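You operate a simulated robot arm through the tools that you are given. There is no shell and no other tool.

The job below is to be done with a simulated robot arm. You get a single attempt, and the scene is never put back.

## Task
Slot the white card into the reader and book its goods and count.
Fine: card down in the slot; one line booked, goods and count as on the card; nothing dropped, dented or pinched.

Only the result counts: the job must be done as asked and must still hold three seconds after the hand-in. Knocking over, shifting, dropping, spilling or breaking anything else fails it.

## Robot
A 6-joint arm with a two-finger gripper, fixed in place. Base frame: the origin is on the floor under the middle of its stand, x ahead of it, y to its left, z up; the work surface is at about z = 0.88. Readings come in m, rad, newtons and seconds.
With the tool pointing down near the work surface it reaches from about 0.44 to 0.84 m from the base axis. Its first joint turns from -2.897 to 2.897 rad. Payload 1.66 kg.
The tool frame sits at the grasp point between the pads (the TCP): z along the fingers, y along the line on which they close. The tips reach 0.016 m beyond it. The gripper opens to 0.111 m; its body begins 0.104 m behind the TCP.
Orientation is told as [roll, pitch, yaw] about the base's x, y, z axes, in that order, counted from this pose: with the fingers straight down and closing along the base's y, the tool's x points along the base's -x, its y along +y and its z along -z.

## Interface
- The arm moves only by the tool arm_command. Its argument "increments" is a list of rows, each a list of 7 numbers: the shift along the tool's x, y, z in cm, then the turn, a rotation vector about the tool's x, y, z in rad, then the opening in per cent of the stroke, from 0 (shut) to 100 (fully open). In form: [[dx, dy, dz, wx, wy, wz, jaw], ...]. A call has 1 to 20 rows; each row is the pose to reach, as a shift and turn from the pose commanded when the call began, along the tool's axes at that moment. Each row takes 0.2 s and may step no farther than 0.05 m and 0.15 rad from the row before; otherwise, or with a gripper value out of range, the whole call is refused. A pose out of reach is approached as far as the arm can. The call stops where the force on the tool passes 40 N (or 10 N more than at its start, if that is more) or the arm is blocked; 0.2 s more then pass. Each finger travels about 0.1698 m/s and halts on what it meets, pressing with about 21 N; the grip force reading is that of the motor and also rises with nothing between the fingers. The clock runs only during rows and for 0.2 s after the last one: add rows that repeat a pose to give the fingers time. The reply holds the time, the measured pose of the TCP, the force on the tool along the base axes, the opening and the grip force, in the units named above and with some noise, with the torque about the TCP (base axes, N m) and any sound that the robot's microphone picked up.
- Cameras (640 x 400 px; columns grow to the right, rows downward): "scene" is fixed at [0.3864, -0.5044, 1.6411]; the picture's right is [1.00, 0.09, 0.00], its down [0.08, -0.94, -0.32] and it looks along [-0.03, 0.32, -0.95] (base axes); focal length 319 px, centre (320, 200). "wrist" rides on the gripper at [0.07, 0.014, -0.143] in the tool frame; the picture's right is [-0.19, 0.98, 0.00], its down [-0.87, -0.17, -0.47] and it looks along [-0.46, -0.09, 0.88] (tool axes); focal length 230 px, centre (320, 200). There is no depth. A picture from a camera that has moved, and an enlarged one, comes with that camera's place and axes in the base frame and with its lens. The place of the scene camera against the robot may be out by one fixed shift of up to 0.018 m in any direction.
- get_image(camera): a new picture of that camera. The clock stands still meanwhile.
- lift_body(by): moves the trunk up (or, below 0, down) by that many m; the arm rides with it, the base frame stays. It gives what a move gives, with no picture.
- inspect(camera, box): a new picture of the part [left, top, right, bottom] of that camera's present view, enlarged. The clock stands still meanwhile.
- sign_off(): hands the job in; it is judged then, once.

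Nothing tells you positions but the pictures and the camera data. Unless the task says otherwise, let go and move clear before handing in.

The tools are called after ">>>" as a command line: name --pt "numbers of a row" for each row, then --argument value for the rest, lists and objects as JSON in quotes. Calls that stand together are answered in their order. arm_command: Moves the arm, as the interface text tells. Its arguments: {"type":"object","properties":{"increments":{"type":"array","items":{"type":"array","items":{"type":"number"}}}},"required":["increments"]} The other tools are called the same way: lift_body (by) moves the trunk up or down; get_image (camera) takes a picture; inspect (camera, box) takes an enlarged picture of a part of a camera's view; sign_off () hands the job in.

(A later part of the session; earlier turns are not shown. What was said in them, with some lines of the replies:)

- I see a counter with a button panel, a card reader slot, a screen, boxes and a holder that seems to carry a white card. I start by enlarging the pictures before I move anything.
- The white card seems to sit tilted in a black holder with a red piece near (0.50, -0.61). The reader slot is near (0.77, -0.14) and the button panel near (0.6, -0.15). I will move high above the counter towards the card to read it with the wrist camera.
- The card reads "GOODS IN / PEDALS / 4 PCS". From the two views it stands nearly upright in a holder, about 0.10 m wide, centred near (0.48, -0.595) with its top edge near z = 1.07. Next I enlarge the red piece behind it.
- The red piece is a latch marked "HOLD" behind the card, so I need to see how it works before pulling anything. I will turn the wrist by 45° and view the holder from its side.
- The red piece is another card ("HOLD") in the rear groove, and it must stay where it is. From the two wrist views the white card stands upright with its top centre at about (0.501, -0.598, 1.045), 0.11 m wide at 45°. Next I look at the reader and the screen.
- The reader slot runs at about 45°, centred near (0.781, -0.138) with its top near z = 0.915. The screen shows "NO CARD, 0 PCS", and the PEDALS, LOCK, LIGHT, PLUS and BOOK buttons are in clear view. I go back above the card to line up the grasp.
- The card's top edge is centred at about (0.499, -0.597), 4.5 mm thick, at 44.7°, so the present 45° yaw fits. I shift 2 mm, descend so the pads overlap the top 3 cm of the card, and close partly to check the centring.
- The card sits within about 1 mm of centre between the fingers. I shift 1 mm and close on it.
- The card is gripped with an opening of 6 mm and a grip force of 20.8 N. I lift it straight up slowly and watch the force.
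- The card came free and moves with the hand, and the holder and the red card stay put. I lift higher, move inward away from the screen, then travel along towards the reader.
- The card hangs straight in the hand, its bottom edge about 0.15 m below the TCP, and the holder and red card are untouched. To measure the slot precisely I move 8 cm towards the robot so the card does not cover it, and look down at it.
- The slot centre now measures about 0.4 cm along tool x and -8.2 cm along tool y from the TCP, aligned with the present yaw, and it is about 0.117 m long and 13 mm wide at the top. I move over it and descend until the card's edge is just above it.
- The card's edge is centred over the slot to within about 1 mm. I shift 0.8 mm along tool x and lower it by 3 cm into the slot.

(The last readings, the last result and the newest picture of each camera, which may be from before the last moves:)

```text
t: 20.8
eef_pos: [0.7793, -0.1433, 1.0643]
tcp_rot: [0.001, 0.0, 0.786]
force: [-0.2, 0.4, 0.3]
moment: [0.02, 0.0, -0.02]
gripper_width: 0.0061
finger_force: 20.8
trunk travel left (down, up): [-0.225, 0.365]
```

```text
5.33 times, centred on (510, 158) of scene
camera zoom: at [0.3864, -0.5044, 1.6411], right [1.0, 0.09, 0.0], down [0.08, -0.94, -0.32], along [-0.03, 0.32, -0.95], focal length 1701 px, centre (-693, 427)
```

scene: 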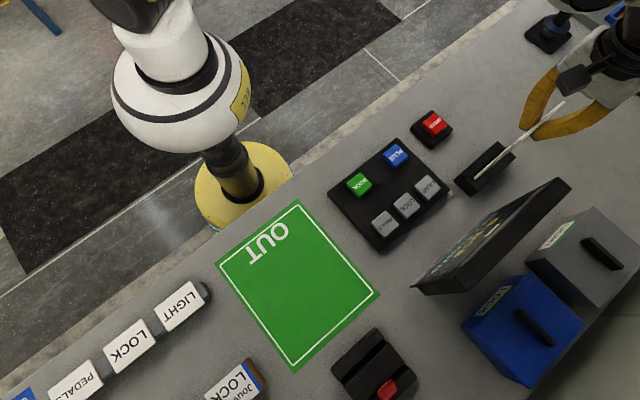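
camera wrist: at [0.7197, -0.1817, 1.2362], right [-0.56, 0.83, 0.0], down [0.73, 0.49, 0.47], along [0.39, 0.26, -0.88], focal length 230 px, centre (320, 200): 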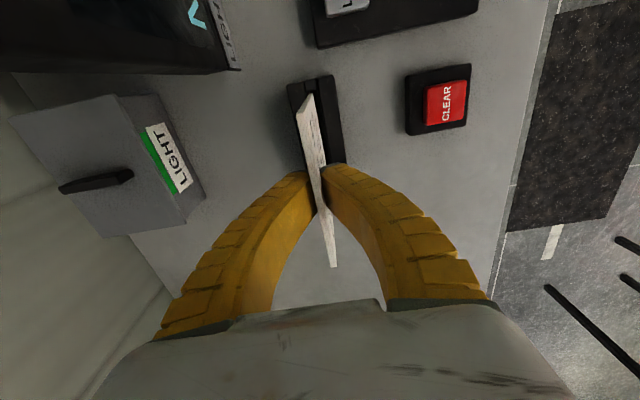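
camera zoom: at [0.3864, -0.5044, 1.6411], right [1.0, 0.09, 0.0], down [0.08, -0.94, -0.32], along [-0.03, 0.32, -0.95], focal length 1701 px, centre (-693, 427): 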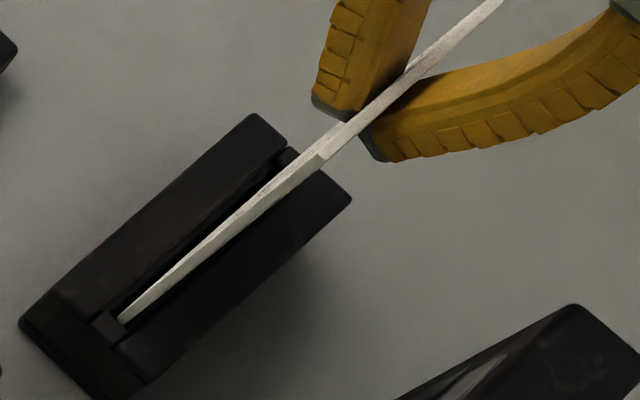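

The card's edge is at the slot mouth with about 2 mm to spare at the near end and more at the far end. I shift another 1.5 mm and go down in small steps, watching the force.

>>> arm_command --pt "-0.15 0 0 0 0 0 0" --pt "-0.15 0 0.4 0 0 0 0" --pt "-0.15 0 0.8 0 0 0 0" --pt "-0.15 0 1.2 0 0 0 0"

>>> inspect --camera "wrist" --box '[300, 62, 340, 107]'

```text
t: 21.8
eef_pos: [0.7788, -0.1429, 1.0512]
tcp_rot: [0.0, -0.002, 0.786]
force: [0.1, -0.6, -0.7]
moment: [0.04, 0.04, -0.01]
gripper_width: 0.0058
finger_force: 20.7
trunk travel left (down, up): [-0.225, 0.365]
```

```text
8.89 times, centred on (320, 84) of wrist
camera zoom: at [0.721, -0.1818, 1.1954], right [-0.56, 0.83, 0.0], down [0.73, 0.49, 0.47], along [0.39, 0.26, -0.88], focal length 2045 px, centre (320, 1227)
```

zoom: 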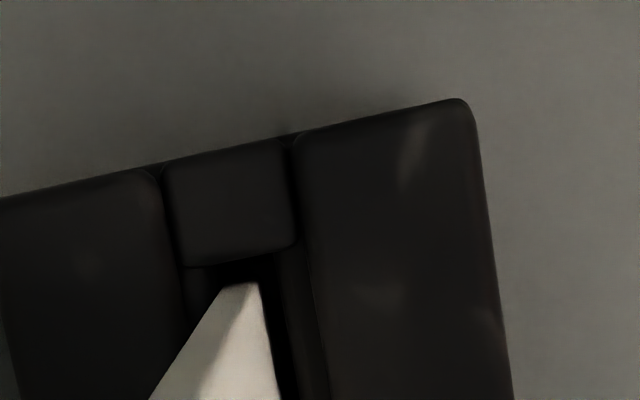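

The card is entering the slot freely with no force. I keep lowering it.

>>> arm_command --pt "0 0 0.3 0 0 0 0" --pt "0 0 0.6 0 0 0 0" --pt "0 0 0.9 0 0 0 0" --pt "0 0 1.2 0 0 0 0"

>>> inspect --camera "wrist" --box '[290, 40, 350, 107]'

>>> get_image --camera "scene"

```text
t: 22.8
eef_pos: [0.7786, -0.1413, 1.0403]
tcp_rot: [0.0, 0.0, 0.784]
force: [0.5, -0.3, -0.5]
moment: [0.03, 0.04, 0.01]
gripper_width: 0.0061
finger_force: 20.5
trunk travel left (down, up): [-0.225, 0.365]
```

```text
5.97 times, centred on (320, 74) of wrist
camera zoom: at [0.7209, -0.1811, 1.1824], right [-0.56, 0.83, 0.0], down [0.73, 0.49, 0.47], along [0.39, 0.26, -0.88], focal length 1374 px, centre (320, 955)
```

zoom: 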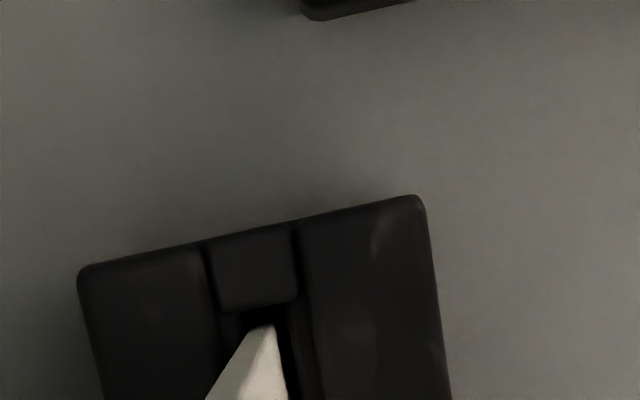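

```text
taken
```

scene: 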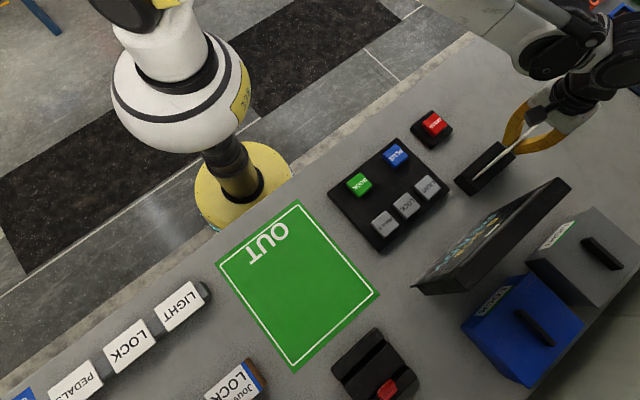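

>>> arm_command --pt "0 0 0.2 0 0 0 0" --pt "0 0 0.4 0 0 0 0" --pt "0 0 0.6 0 0 0 0"

>>> inspect --camera "scene" --box '[410, 180, 570, 300]'

```text
t: 23.6
eef_pos: [0.7782, -0.1433, 1.0352]
tcp_rot: [-0.002, -0.001, 0.786]
force: [0.8, -0.4, 3.7]
moment: [0.03, 0.0, -0.01]
gripper_width: 0.006
finger_force: 21.2
trunk travel left (down, up): [-0.225, 0.365]
```

```text
3.33 times, centred on (490, 240) of scene
camera zoom: at [0.3864, -0.5044, 1.6411], right [1.0, 0.09, 0.0], down [0.08, -0.94, -0.32], along [-0.03, 0.32, -0.95], focal length 1063 px, centre (-247, 67)
```

zoom: 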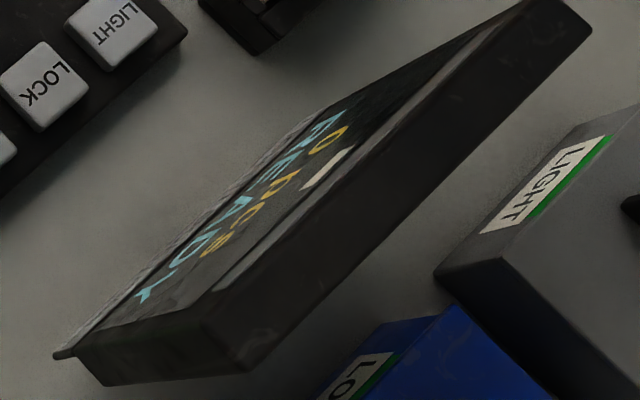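

The screen now says "READY" and a 3.7 N push from below shows the card is on the slot's floor. I open the fingers gradually to let go.

>>> arm_command --pt "0 0 0 0 0 0 8" --pt "0 0 0 0 0 0 12" --pt "0 0 0 0 0 0 20" --pt "0 0 0 0 0 0 30" --pt "0 0 0 0 0 0 45" --pt "0 0 0 0 0 0 60" --pt "0 0 0 0 0 0 60"

>>> get_image --camera "wrist"

>>> get_image --camera "scene"

```text
t: 25.2
eef_pos: [0.7795, -0.1434, 1.0337]
tcp_rot: [-0.001, -0.001, 0.785]
force: [-0.1, 0.2, 0.2]
moment: [0.01, 0.0, 0.0]
gripper_width: 0.0683
finger_force: 0.9
trunk travel left (down, up): [-0.225, 0.365]
```

```text
taken
camera wrist: at [0.7209, -0.1823, 1.177], right [-0.56, 0.83, 0.0], down [0.73, 0.49, 0.47], along [0.39, 0.26, -0.88], focal length 230 px, centre (320, 200)
```

wrist: 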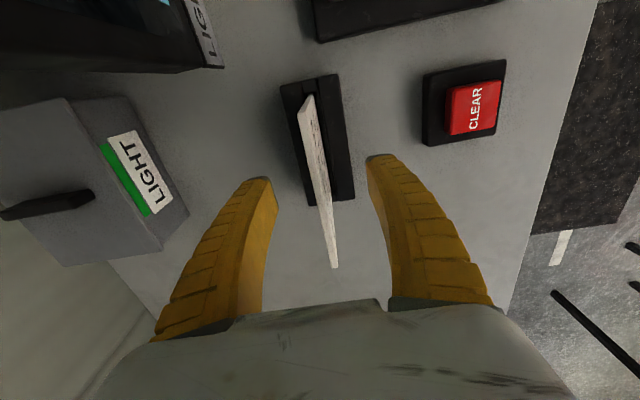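

```text
taken
```

scene: 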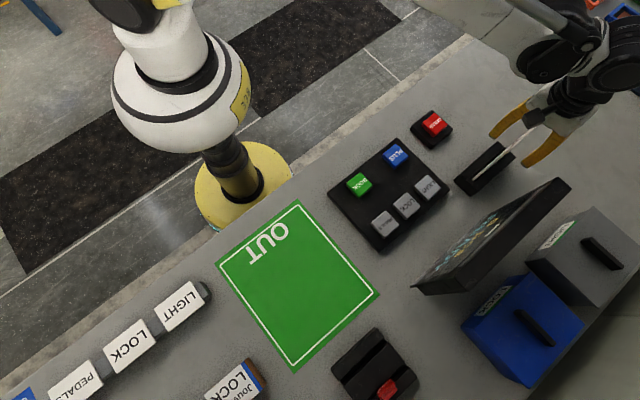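

The card stands upright on its own in the reader. I rise straight up clear of it, then move over the PEDALS button at about (0.53, -0.31) and close the fingers for pressing.

>>> arm_command --pt "0 0 -2 0 0 0 60" --pt "0 0 -5 0 0 0 60" --pt "0 0 -9 0 0 0 60" --pt "0 0 -13 0 0 0 60" --pt "0 0 -17 0 0 0 60" --pt "0 0 -17 0 0 0 60"

>>> get_image --camera "wrist"

>>> inspect --camera "scene" --box '[400, 100, 580, 300]'

```text
t: 26.6
eef_pos: [0.7794, -0.1452, 1.2043]
tcp_rot: [0.0, -0.001, 0.783]
force: [0.4, -0.1, 0.2]
moment: [0.04, 0.0, -0.02]
gripper_width: 0.0685
finger_force: 1.8
trunk travel left (down, up): [-0.225, 0.365]
```

```text
taken
camera wrist: at [0.7216, -0.1834, 1.3463], right [-0.56, 0.83, 0.0], down [0.73, 0.49, 0.47], along [0.39, 0.26, -0.88], focal length 230 px, centre (320, 200)
```

wrist: 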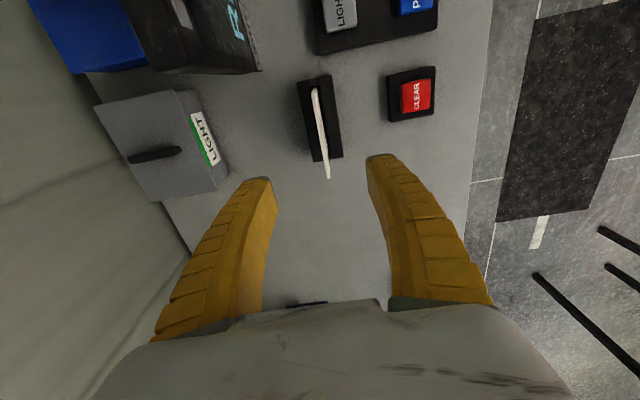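

```text
2.00 times, centred on (490, 200) of scene
camera zoom: at [0.3864, -0.5044, 1.6411], right [1.0, 0.09, 0.0], down [0.08, -0.94, -0.32], along [-0.03, 0.32, -0.95], focal length 638 px, centre (-20, 200)
```

zoom: 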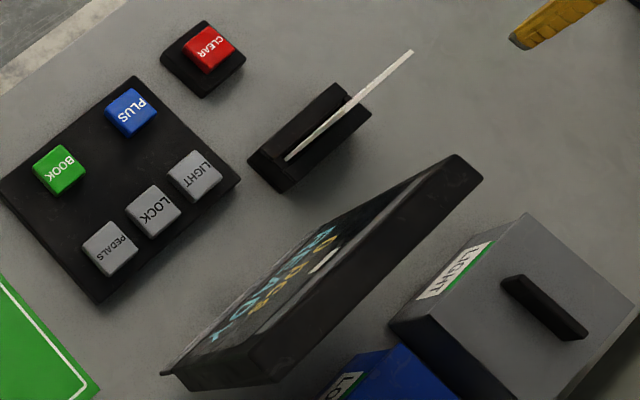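

The card holds upright in the slot. I move over the PEDALS button with fingers closed and lower to a hover for a check.

>>> arm_command --pt "4 1 0 0 0 0 40" --pt "8 2 0 0 0 0 20" --pt "12 3 0 0 0 0 0" --pt "16 4 0 0 0 0 0" --pt "20 5 0 0 0 0 0" --pt "24 5.9 0 0 0 0 0" --pt "28 5.9 2 0 0 0 0" --pt "29.3 5.9 6 0 0 0 0" --pt "29.3 5.9 10 0 0 0 0" --pt "29.3 5.9 14 0 0 0 0" --pt "29.3 5.9 18 0 0 0 0" --pt "29.3 5.9 20 0 0 0 0" --pt "29.3 5.9 20 0 0 0 0"

>>> get_image --camera "wrist"

>>> inspect --camera "scene" --box '[320, 120, 480, 260]'

```text
t: 29.4
eef_pos: [0.5324, -0.3073, 1.0046]
tcp_rot: [0.0, -0.001, 0.787]
force: [0.0, -0.2, -1.0]
moment: [-0.01, 0.04, 0.02]
gripper_width: 0.0
finger_force: 21.4
trunk travel left (down, up): [-0.225, 0.365]
```

```text
taken
camera wrist: at [0.4741, -0.3458, 1.1463], right [-0.56, 0.83, 0.0], down [0.73, 0.49, 0.47], along [0.39, 0.26, -0.88], focal length 230 px, centre (320, 200)
```

wrist: 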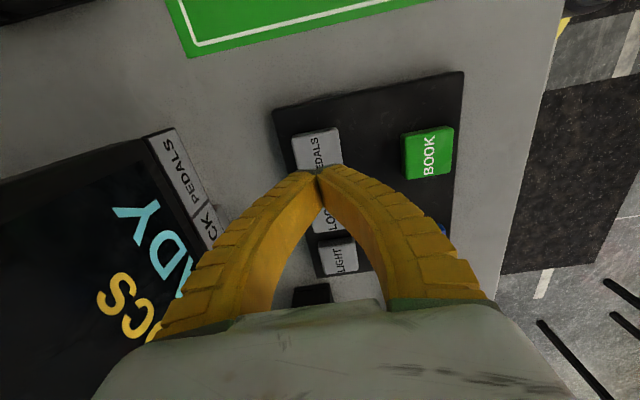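

```text
2.86 times, centred on (400, 190) of scene
camera zoom: at [0.3864, -0.5044, 1.6411], right [1.0, 0.09, 0.0], down [0.08, -0.94, -0.32], along [-0.03, 0.32, -0.95], focal length 911 px, centre (91, 229)
```

zoom: 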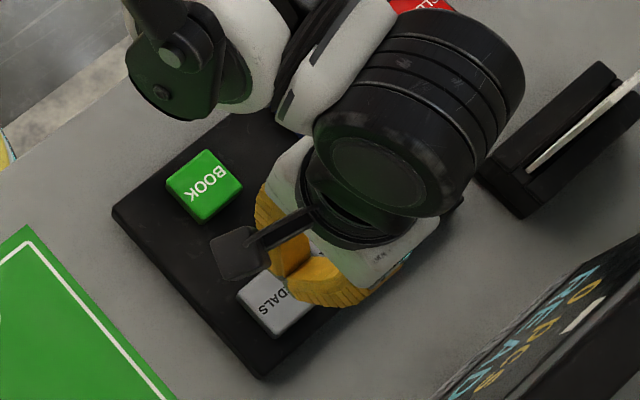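

>>> inspect --camera "wrist" --box '[270, 110, 370, 200]'

```text
4.44 times, centred on (320, 155) of wrist
camera zoom: at [0.4741, -0.3458, 1.1463], right [-0.56, 0.83, 0.0], down [0.73, 0.49, 0.47], along [0.39, 0.26, -0.88], focal length 1022 px, centre (320, 400)
```

zoom: 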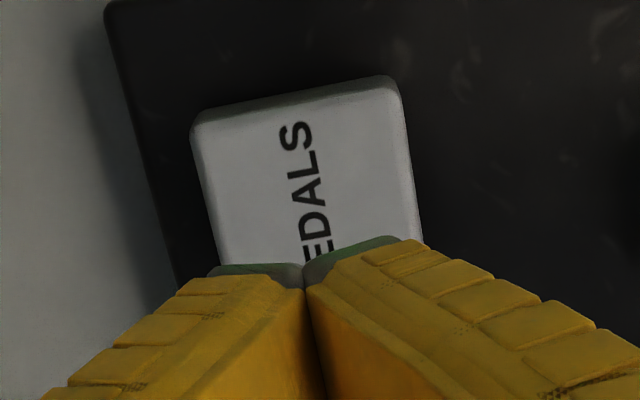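

The fingertips are centred above PEDALS to within about 2 mm. I lower in small steps and watch for contact and any click.

>>> arm_command --pt "0 0 1.5 0 0 0 0" --pt "0 0 3 0 0 0 0" --pt "0 0 4 0 0 0 0" --pt "0 0 4.5 0 0 0 0"

>>> inspect --camera "wrist" --box '[270, 110, 370, 200]'

```text
t: 30.4
eef_pos: [0.5296, -0.3078, 0.9596]
tcp_rot: [-0.001, 0.001, 0.785]
force: [-0.2, 0.6, -0.4]
moment: [-0.02, 0.02, -0.02]
gripper_width: 0.0
finger_force: 21.2
trunk travel left (down, up): [-0.225, 0.365]
```

```text
4.44 times, centred on (320, 155) of wrist
camera zoom: at [0.4729, -0.3467, 1.1018], right [-0.56, 0.83, 0.0], down [0.73, 0.49, 0.47], along [0.39, 0.26, -0.88], focal length 1022 px, centre (320, 400)
```

zoom: 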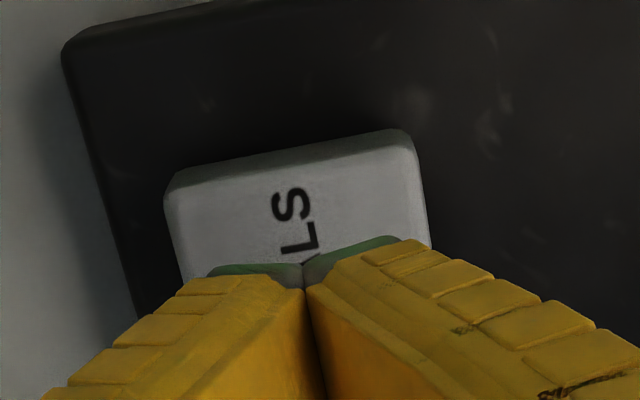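

>>> arm_command --pt "0 0 1 0 0 0 0" --pt "0 0 2 0 0 0 0" --pt "0 0 2.4 0 0 0 0" --pt "0 0 2.7 0 0 0 0"

>>> inspect --camera "wrist" --box '[270, 110, 370, 200]'

```text
t: 31.4
eef_pos: [0.53, -0.3081, 0.934]
tcp_rot: [0.0, -0.002, 0.785]
force: [0.8, 0.1, 0.3]
moment: [0.01, 0.02, -0.01]
gripper_width: 0.0061
finger_force: 28.9
trunk travel left (down, up): [-0.225, 0.365]
```

```text
4.44 times, centred on (320, 155) of wrist
camera zoom: at [0.472, -0.3473, 1.0756], right [-0.56, 0.83, 0.0], down [0.73, 0.49, 0.47], along [0.39, 0.26, -0.88], focal length 1022 px, centre (320, 400)
```

zoom: 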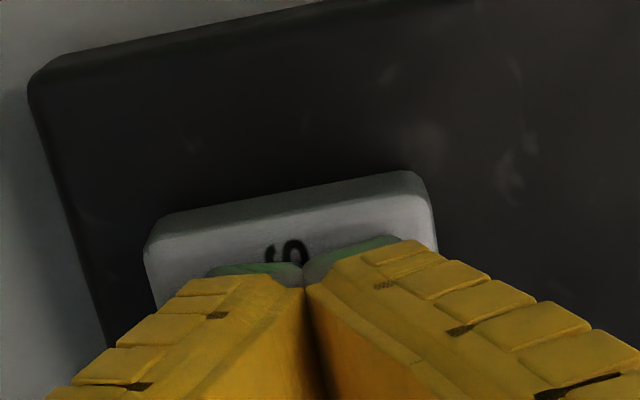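

>>> arm_command --pt "0 0 0 0 0 0 0"

>>> get_image --camera "wrist"

>>> inspect --camera "scene" --box '[320, 160, 480, 300]'

```text
t: 31.8
eef_pos: [0.5309, -0.3077, 0.9332]
tcp_rot: [0.001, 0.001, 0.786]
force: [0.3, -0.5, 1.4]
moment: [-0.04, 0.01, 0.0]
gripper_width: 0.0061
finger_force: 29.2
trunk travel left (down, up): [-0.225, 0.365]
```

```text
taken
camera wrist: at [0.472, -0.3473, 1.0757], right [-0.56, 0.83, 0.0], down [0.73, 0.49, 0.47], along [0.39, 0.26, -0.88], focal length 230 px, centre (320, 200)
```

wrist: 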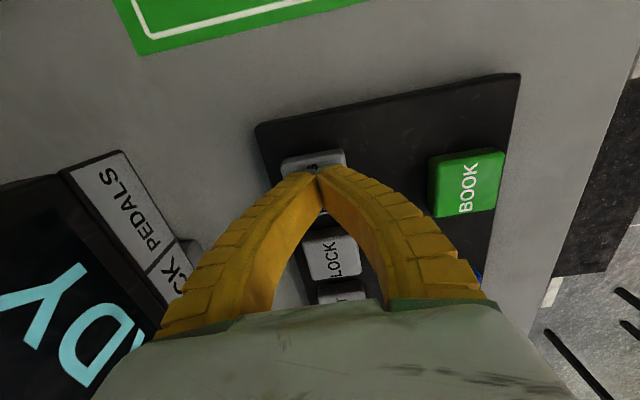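

```text
2.86 times, centred on (400, 230) of scene
camera zoom: at [0.3864, -0.5044, 1.6411], right [1.0, 0.09, 0.0], down [0.08, -0.94, -0.32], along [-0.03, 0.32, -0.95], focal length 911 px, centre (91, 114)
```

zoom: 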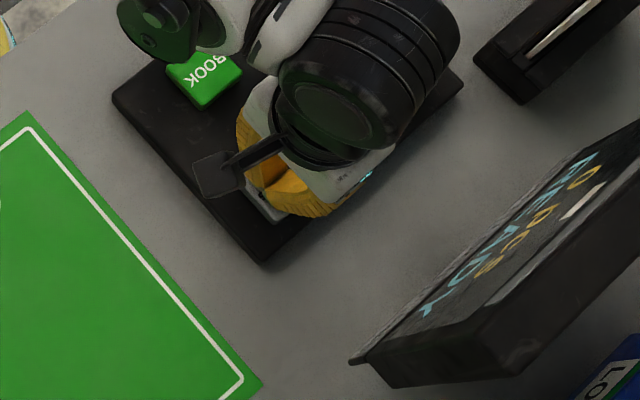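

The fingertips seem to be just touching the button top. I press on in 1.5 mm steps.

>>> arm_command --pt "0 0 0.15 0 0 0 0" --pt "0 0 0.3 0 0 0 0"

>>> inspect --camera "scene" --box '[400, 180, 560, 300]'

```text
t: 32.4
eef_pos: [0.5299, -0.3081, 0.9295]
tcp_rot: [0.0, 0.0, 0.787]
force: [-0.2, -0.1, 1.6]
moment: [0.01, -0.05, 0.01]
gripper_width: 0.0057
finger_force: 28.2
trunk travel left (down, up): [-0.225, 0.365]
heard: click
```

```text
3.33 times, centred on (480, 240) of scene
camera zoom: at [0.3864, -0.5044, 1.6411], right [1.0, 0.09, 0.0], down [0.08, -0.94, -0.32], along [-0.03, 0.32, -0.95], focal length 1063 px, centre (-213, 67)
```

zoom: 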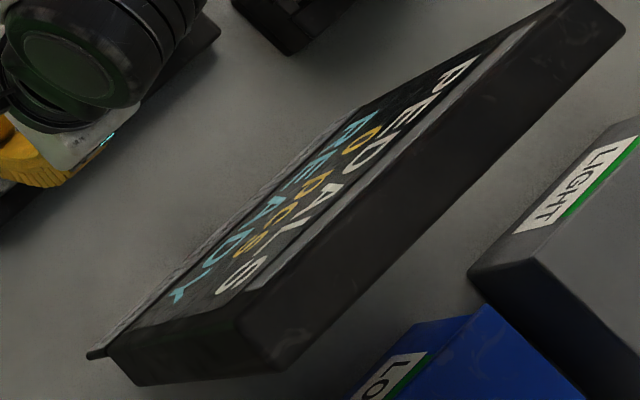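

A click was heard and the screen shows "READY / 0 PCS / PEDALS". I lift off and move over the PLUS button.

>>> arm_command --pt "0 0 -1 0 0 0 0" --pt "0 0 -3 0 0 0 0" --pt "0 0 -6 0 0 0 0" --pt "-3 2.4 -7 0 0 0 0" --pt "-6.5 5 -7 0 0 0 0" --pt "-10 7.7 -7 0 0 0 0" --pt "-13 10 -7 0 0 0 0" --pt "-14.1 10.8 -6 0 0 0 0" --pt "-14.1 10.8 -4 0 0 0 0" --pt "-14.1 10.8 -4 0 0 0 0"

>>> inspect --camera "wrist" --box '[240, 90, 400, 220]'

>>> get_image --camera "scene"

```text
t: 34.6
eef_pos: [0.5545, -0.1322, 0.9671]
tcp_rot: [0.0, 0.0, 0.786]
force: [0.2, 0.5, -0.7]
moment: [0.01, 0.01, -0.01]
gripper_width: 0.0
finger_force: 28.9
trunk travel left (down, up): [-0.225, 0.365]
```

```text
3.08 times, centred on (320, 155) of wrist
camera zoom: at [0.4967, -0.1714, 1.11], right [-0.56, 0.83, 0.0], down [0.73, 0.49, 0.47], along [0.39, 0.26, -0.88], focal length 708 px, centre (320, 338)
```

zoom: 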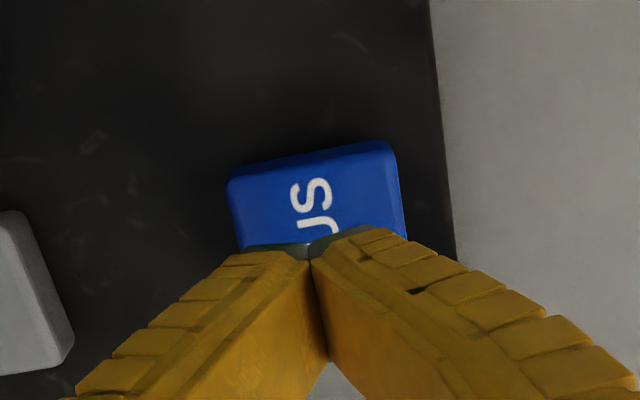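

```text
taken
```

scene: 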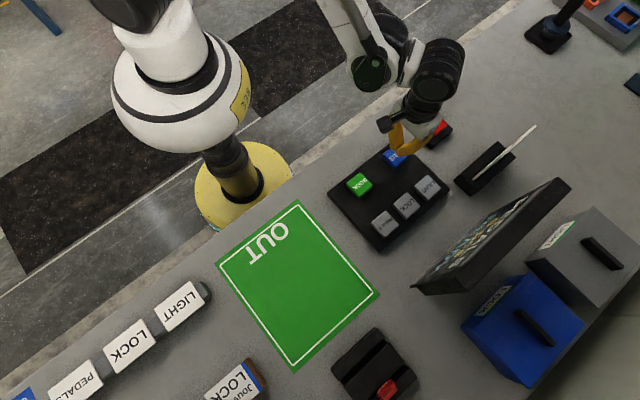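

I am centred above PLUS. I press once, release, and check the screen.

>>> arm_command --pt "0 0 1.5 0 0 0 0" --pt "0 0 2.8 0 0 0 0" --pt "0 0 3.3 0 0 0 0" --pt "0 0 3.6 0 0 0 0" --pt "0 0 3.8 0 0 0 0"

>>> inspect --camera "scene" --box '[400, 180, 560, 300]'

```text
t: 35.8
eef_pos: [0.5542, -0.1304, 0.9323]
tcp_rot: [0.001, 0.001, 0.786]
force: [0.6, -0.6, 0.4]
moment: [-0.01, 0.0, -0.02]
gripper_width: 0.0061
finger_force: 28.9
trunk travel left (down, up): [-0.225, 0.365]
```

```text
3.33 times, centred on (480, 240) of scene
camera zoom: at [0.3864, -0.5044, 1.6411], right [1.0, 0.09, 0.0], down [0.08, -0.94, -0.32], along [-0.03, 0.32, -0.95], focal length 1063 px, centre (-213, 67)
```

zoom: 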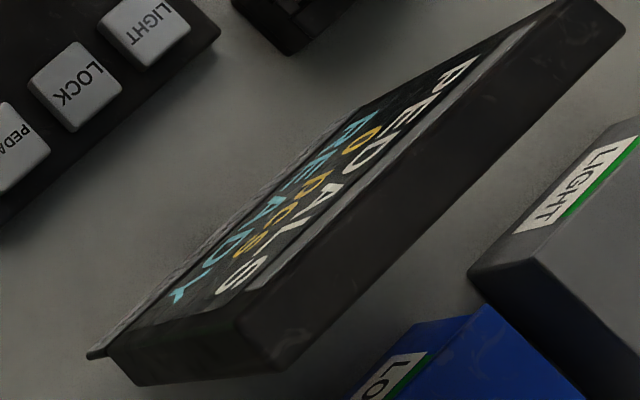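

>>> arm_command --pt "0 0 0.15 0 0 0 0" --pt "0 0 0.25 0 0 0 0"

>>> inspect --camera "scene" --box '[400, 180, 560, 300]'

```text
t: 36.4
eef_pos: [0.5536, -0.1301, 0.9295]
tcp_rot: [-0.001, 0.002, 0.785]
force: [0.4, -0.4, 1.3]
moment: [0.04, -0.02, -0.02]
gripper_width: 0.006
finger_force: 28.5
trunk travel left (down, up): [-0.225, 0.365]
heard: click
```

```text
3.33 times, centred on (480, 240) of scene
camera zoom: at [0.3864, -0.5044, 1.6411], right [1.0, 0.09, 0.0], down [0.08, -0.94, -0.32], along [-0.03, 0.32, -0.95], focal length 1063 px, centre (-213, 67)
```

zoom: 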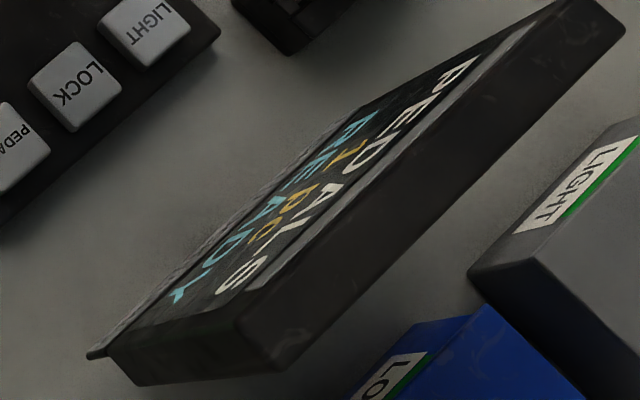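

One click, and the screen shows "1 PC". I lift 1.2 cm and press again for the second count.

>>> arm_command --pt "0 0 -0.5 0 0 0 0" --pt "0 0 -1.2 0 0 0 0" --pt "0 0 -1.2 0 0 0 0" --pt "0 0 -0.6 0 0 0 0" --pt "0 0 -0.3 0 0 0 0" --pt "0 0 -0.1 0 0 0 0" --pt "0 0 0.03 0 0 0 0"

>>> inspect --camera "scene" --box '[400, 180, 560, 300]'

```text
t: 38.0
eef_pos: [0.5547, -0.1306, 0.9285]
tcp_rot: [0.0, 0.0, 0.786]
force: [0.2, 1.3, 1.3]
moment: [0.03, 0.0, -0.01]
gripper_width: 0.0058
finger_force: 28.4
trunk travel left (down, up): [-0.225, 0.365]
heard: click
```

```text
3.33 times, centred on (480, 240) of scene
camera zoom: at [0.3864, -0.5044, 1.6411], right [1.0, 0.09, 0.0], down [0.08, -0.94, -0.32], along [-0.03, 0.32, -0.95], focal length 1063 px, centre (-213, 67)
```

zoom: 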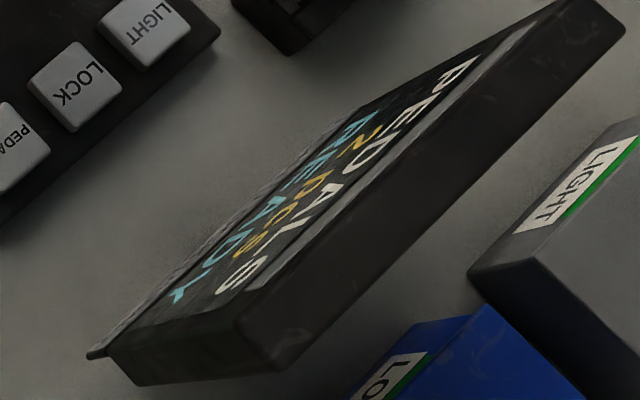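

The screen shows "2 PCS". I press a third time in the same way.

>>> arm_command --pt "0 0 -0.5 0 0 0 0" --pt "0 0 -1.2 0 0 0 0" --pt "0 0 -1.2 0 0 0 0" --pt "0 0 -0.6 0 0 0 0" --pt "0 0 -0.3 0 0 0 0" --pt "0 0 -0.1 0 0 0 0" --pt "0 0 0.0 0 0 0 0"

>>> inspect --camera "scene" --box '[400, 180, 560, 300]'

```text
t: 39.6
eef_pos: [0.5546, -0.132, 0.9285]
tcp_rot: [-0.001, 0.0, 0.785]
force: [0.2, 0.9, 0.8]
moment: [0.0, -0.01, 0.02]
gripper_width: 0.0058
finger_force: 29.0
trunk travel left (down, up): [-0.225, 0.365]
heard: click
```

```text
3.33 times, centred on (480, 240) of scene
camera zoom: at [0.3864, -0.5044, 1.6411], right [1.0, 0.09, 0.0], down [0.08, -0.94, -0.32], along [-0.03, 0.32, -0.95], focal length 1063 px, centre (-213, 67)
```

zoom: 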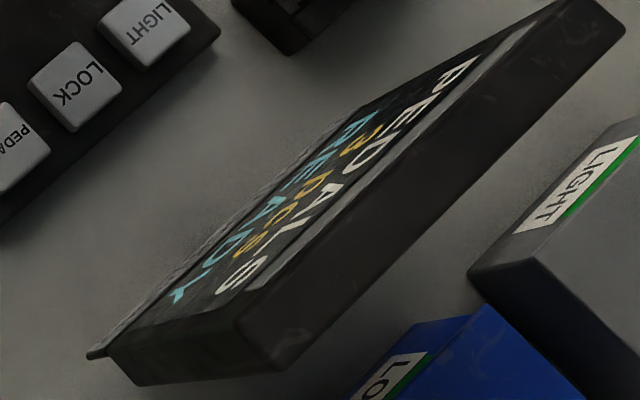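

The screen shows "3 PCS". I press PLUS once more for the fourth.

>>> arm_command --pt "0 0 -0.5 0 0 0 0" --pt "0 0 -1.2 0 0 0 0" --pt "0 0 -1.2 0 0 0 0" --pt "0 0 -0.6 0 0 0 0" --pt "0 0 -0.3 0 0 0 0" --pt "0 0 -0.1 0 0 0 0" --pt "0 0 0.0 0 0 0 0"

>>> inspect --camera "scene" --box '[430, 190, 530, 265]'

```text
t: 41.2
eef_pos: [0.5551, -0.132, 0.9298]
tcp_rot: [0.0, 0.001, 0.786]
force: [1.3, -0.4, 1.3]
moment: [0.0, 0.0, 0.0]
gripper_width: 0.0061
finger_force: 28.5
trunk travel left (down, up): [-0.225, 0.365]
heard: click
```

```text
5.33 times, centred on (480, 228) of scene
camera zoom: at [0.3864, -0.5044, 1.6411], right [1.0, 0.09, 0.0], down [0.08, -0.94, -0.32], along [-0.03, 0.32, -0.95], focal length 1701 px, centre (-533, 53)
```

zoom: 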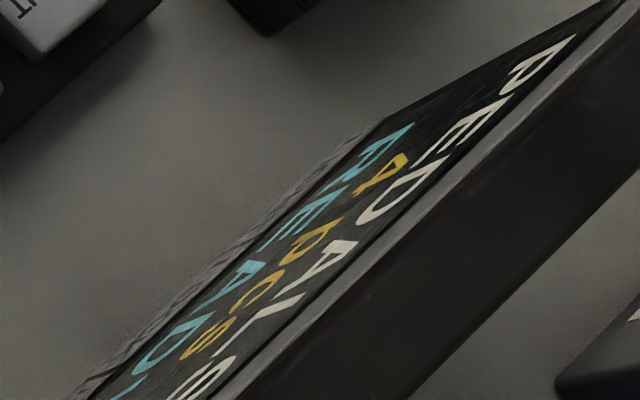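

The screen shows "READY / 4 PCS / PEDALS", which matches the card. I lift off and move over BOOK.

>>> arm_command --pt "0 0 -1 0 0 0 0" --pt "0 0 -3 0 0 0 0" --pt "0 0 -6 0 0 0 0" --pt "4 0 -7 0 0 0 0" --pt "8 0.1 -7 0 0 0 0" --pt "11.5 0.15 -7 0 0 0 0" --pt "12.25 0.15 -6 0 0 0 0" --pt "12.25 0.15 -4 0 0 0 0" --pt "12.25 0.15 -4 0 0 0 0"

>>> inspect --camera "wrist" --box '[240, 90, 400, 220]'

>>> get_image --camera "scene"

```text
t: 43.2
eef_pos: [0.4649, -0.2169, 0.9668]
tcp_rot: [0.0, 0.001, 0.784]
force: [-0.7, 0.1, 0.1]
moment: [0.01, 0.0, -0.02]
gripper_width: 0.0
finger_force: 28.8
trunk travel left (down, up): [-0.225, 0.365]
```

```text
3.08 times, centred on (320, 155) of wrist
camera zoom: at [0.4071, -0.2561, 1.1095], right [-0.56, 0.83, 0.0], down [0.73, 0.49, 0.47], along [0.39, 0.26, -0.88], focal length 708 px, centre (320, 338)
```

zoom: 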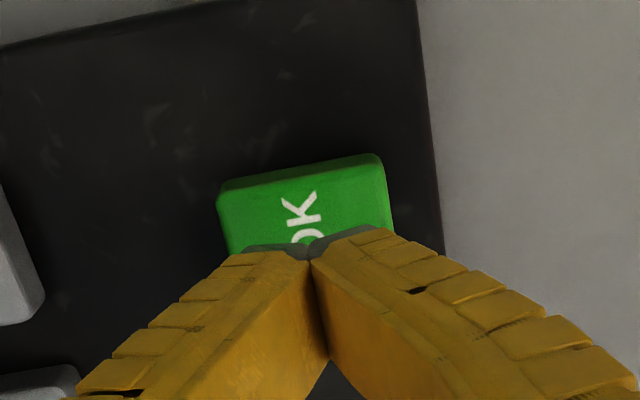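

```text
taken
```

scene: 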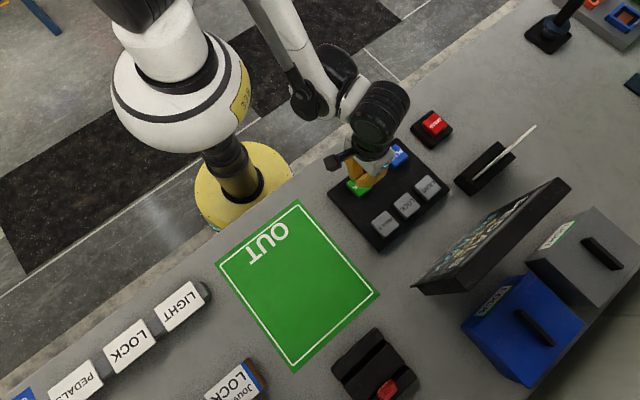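

I am above BOOK, about 3 mm off its centre. I correct that and press down once.

>>> arm_command --pt "-0.3 -0.25 1.5 0 0 0 0" --pt "-0.3 -0.25 2.8 0 0 0 0" --pt "-0.3 -0.25 3.3 0 0 0 0" --pt "-0.3 -0.25 3.6 0 0 0 0" --pt "-0.3 -0.25 3.8 0 0 0 0" --pt "-0.3 -0.25 3.95 0 0 0 0" --pt "-0.3 -0.25 4.05 0 0 0 0"

>>> inspect --camera "scene" --box '[400, 180, 560, 300]'

```text
t: 44.8
eef_pos: [0.471, -0.2168, 0.9287]
tcp_rot: [0.001, 0.0, 0.786]
force: [0.9, -0.3, 1.9]
moment: [0.02, -0.02, 0.02]
gripper_width: 0.0062
finger_force: 28.0
trunk travel left (down, up): [-0.225, 0.365]
heard: click
```

```text
3.33 times, centred on (480, 240) of scene
camera zoom: at [0.3864, -0.5044, 1.6411], right [1.0, 0.09, 0.0], down [0.08, -0.94, -0.32], along [-0.03, 0.32, -0.95], focal length 1063 px, centre (-213, 67)
```

zoom: 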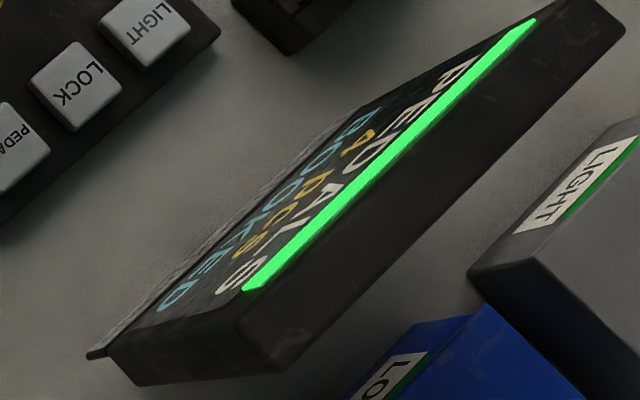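

The screen says "BOOKED" with a green bar. I lift off, move clear and check the final state.

>>> arm_command --pt "0 0 -1 0 0 0 0" --pt "0 0 -4 0 0 0 0" --pt "0 0 -8 0 0 0 0" --pt "0 0 -12 0 0 0 0" --pt "0 0 -16 0 0 0 0" --pt "0 0 -20 0 0 0 0" --pt "0 0 -22 0 0 0 0" --pt "0 0 -22 0 0 0 0"

>>> get_image --camera "scene"

>>> inspect --camera "scene" --box '[430, 190, 530, 265]'

>>> inspect --camera "scene" --box '[440, 100, 560, 210]'

>>> get_image --camera "wrist"

```text
t: 46.6
eef_pos: [0.4695, -0.2165, 1.1501]
tcp_rot: [0.0, 0.001, 0.786]
force: [0.7, -0.3, -0.6]
moment: [0.03, 0.04, 0.06]
gripper_width: 0.0
finger_force: 28.8
trunk travel left (down, up): [-0.225, 0.365]
```

```text
taken
```

scene: 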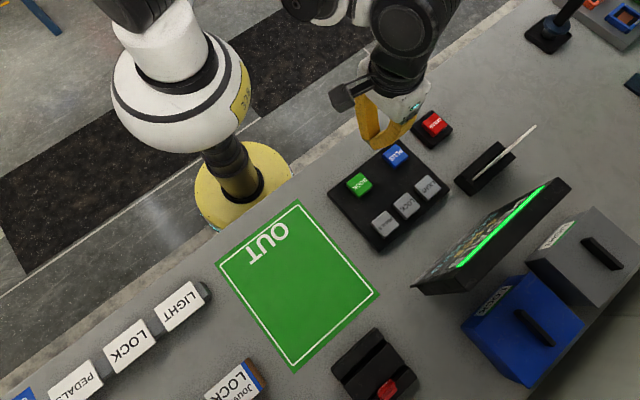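

```text
5.33 times, centred on (480, 228) of scene
camera zoom: at [0.3864, -0.5044, 1.6411], right [1.0, 0.09, 0.0], down [0.08, -0.94, -0.32], along [-0.03, 0.32, -0.95], focal length 1701 px, centre (-533, 53)
```

zoom: 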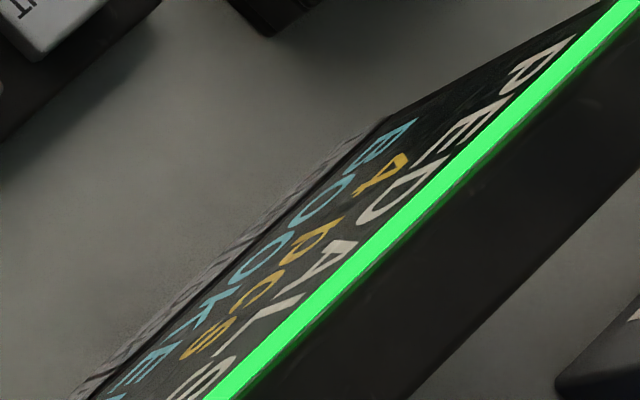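

```text
3.64 times, centred on (500, 155) of scene
camera zoom: at [0.3864, -0.5044, 1.6411], right [1.0, 0.09, 0.0], down [0.08, -0.94, -0.32], along [-0.03, 0.32, -0.95], focal length 1160 px, centre (-334, 364)
```

zoom: 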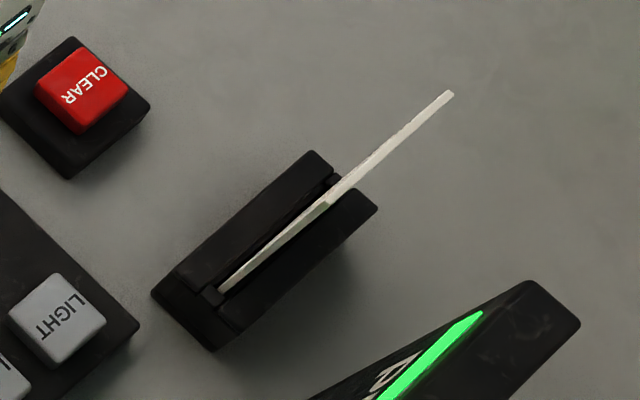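

```text
taken
camera wrist: at [0.411, -0.2555, 1.292], right [-0.56, 0.83, 0.0], down [0.73, 0.49, 0.47], along [0.39, 0.26, -0.88], focal length 230 px, centre (320, 200)
```

wrist: 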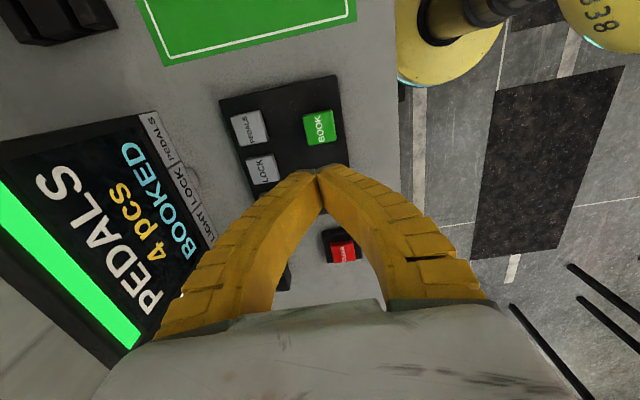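

The screen reads "BOOKED / 4 PCS / PEDALS", the white card stands fully down in the reader, the red card and everything else are where they were, and the hand is empty and clear. I hand the job in.

>>> sign_off

```text
The job is handed in.
```

The white card is down in the reader slot, and one line is booked as on the card: PEDALS, 4 PCS. The screen went to "BOOKED" after a single press of BOOK, with "4 PCS" and "PEDALS" showing.

The card was let go after it touched the slot floor, and it stands upright on its own. In the last pictures the red HOLD card, its holder and the other items in view had not moved. The hand was clear before I handed in. The hand-in gave no result beyond confirming it was received.
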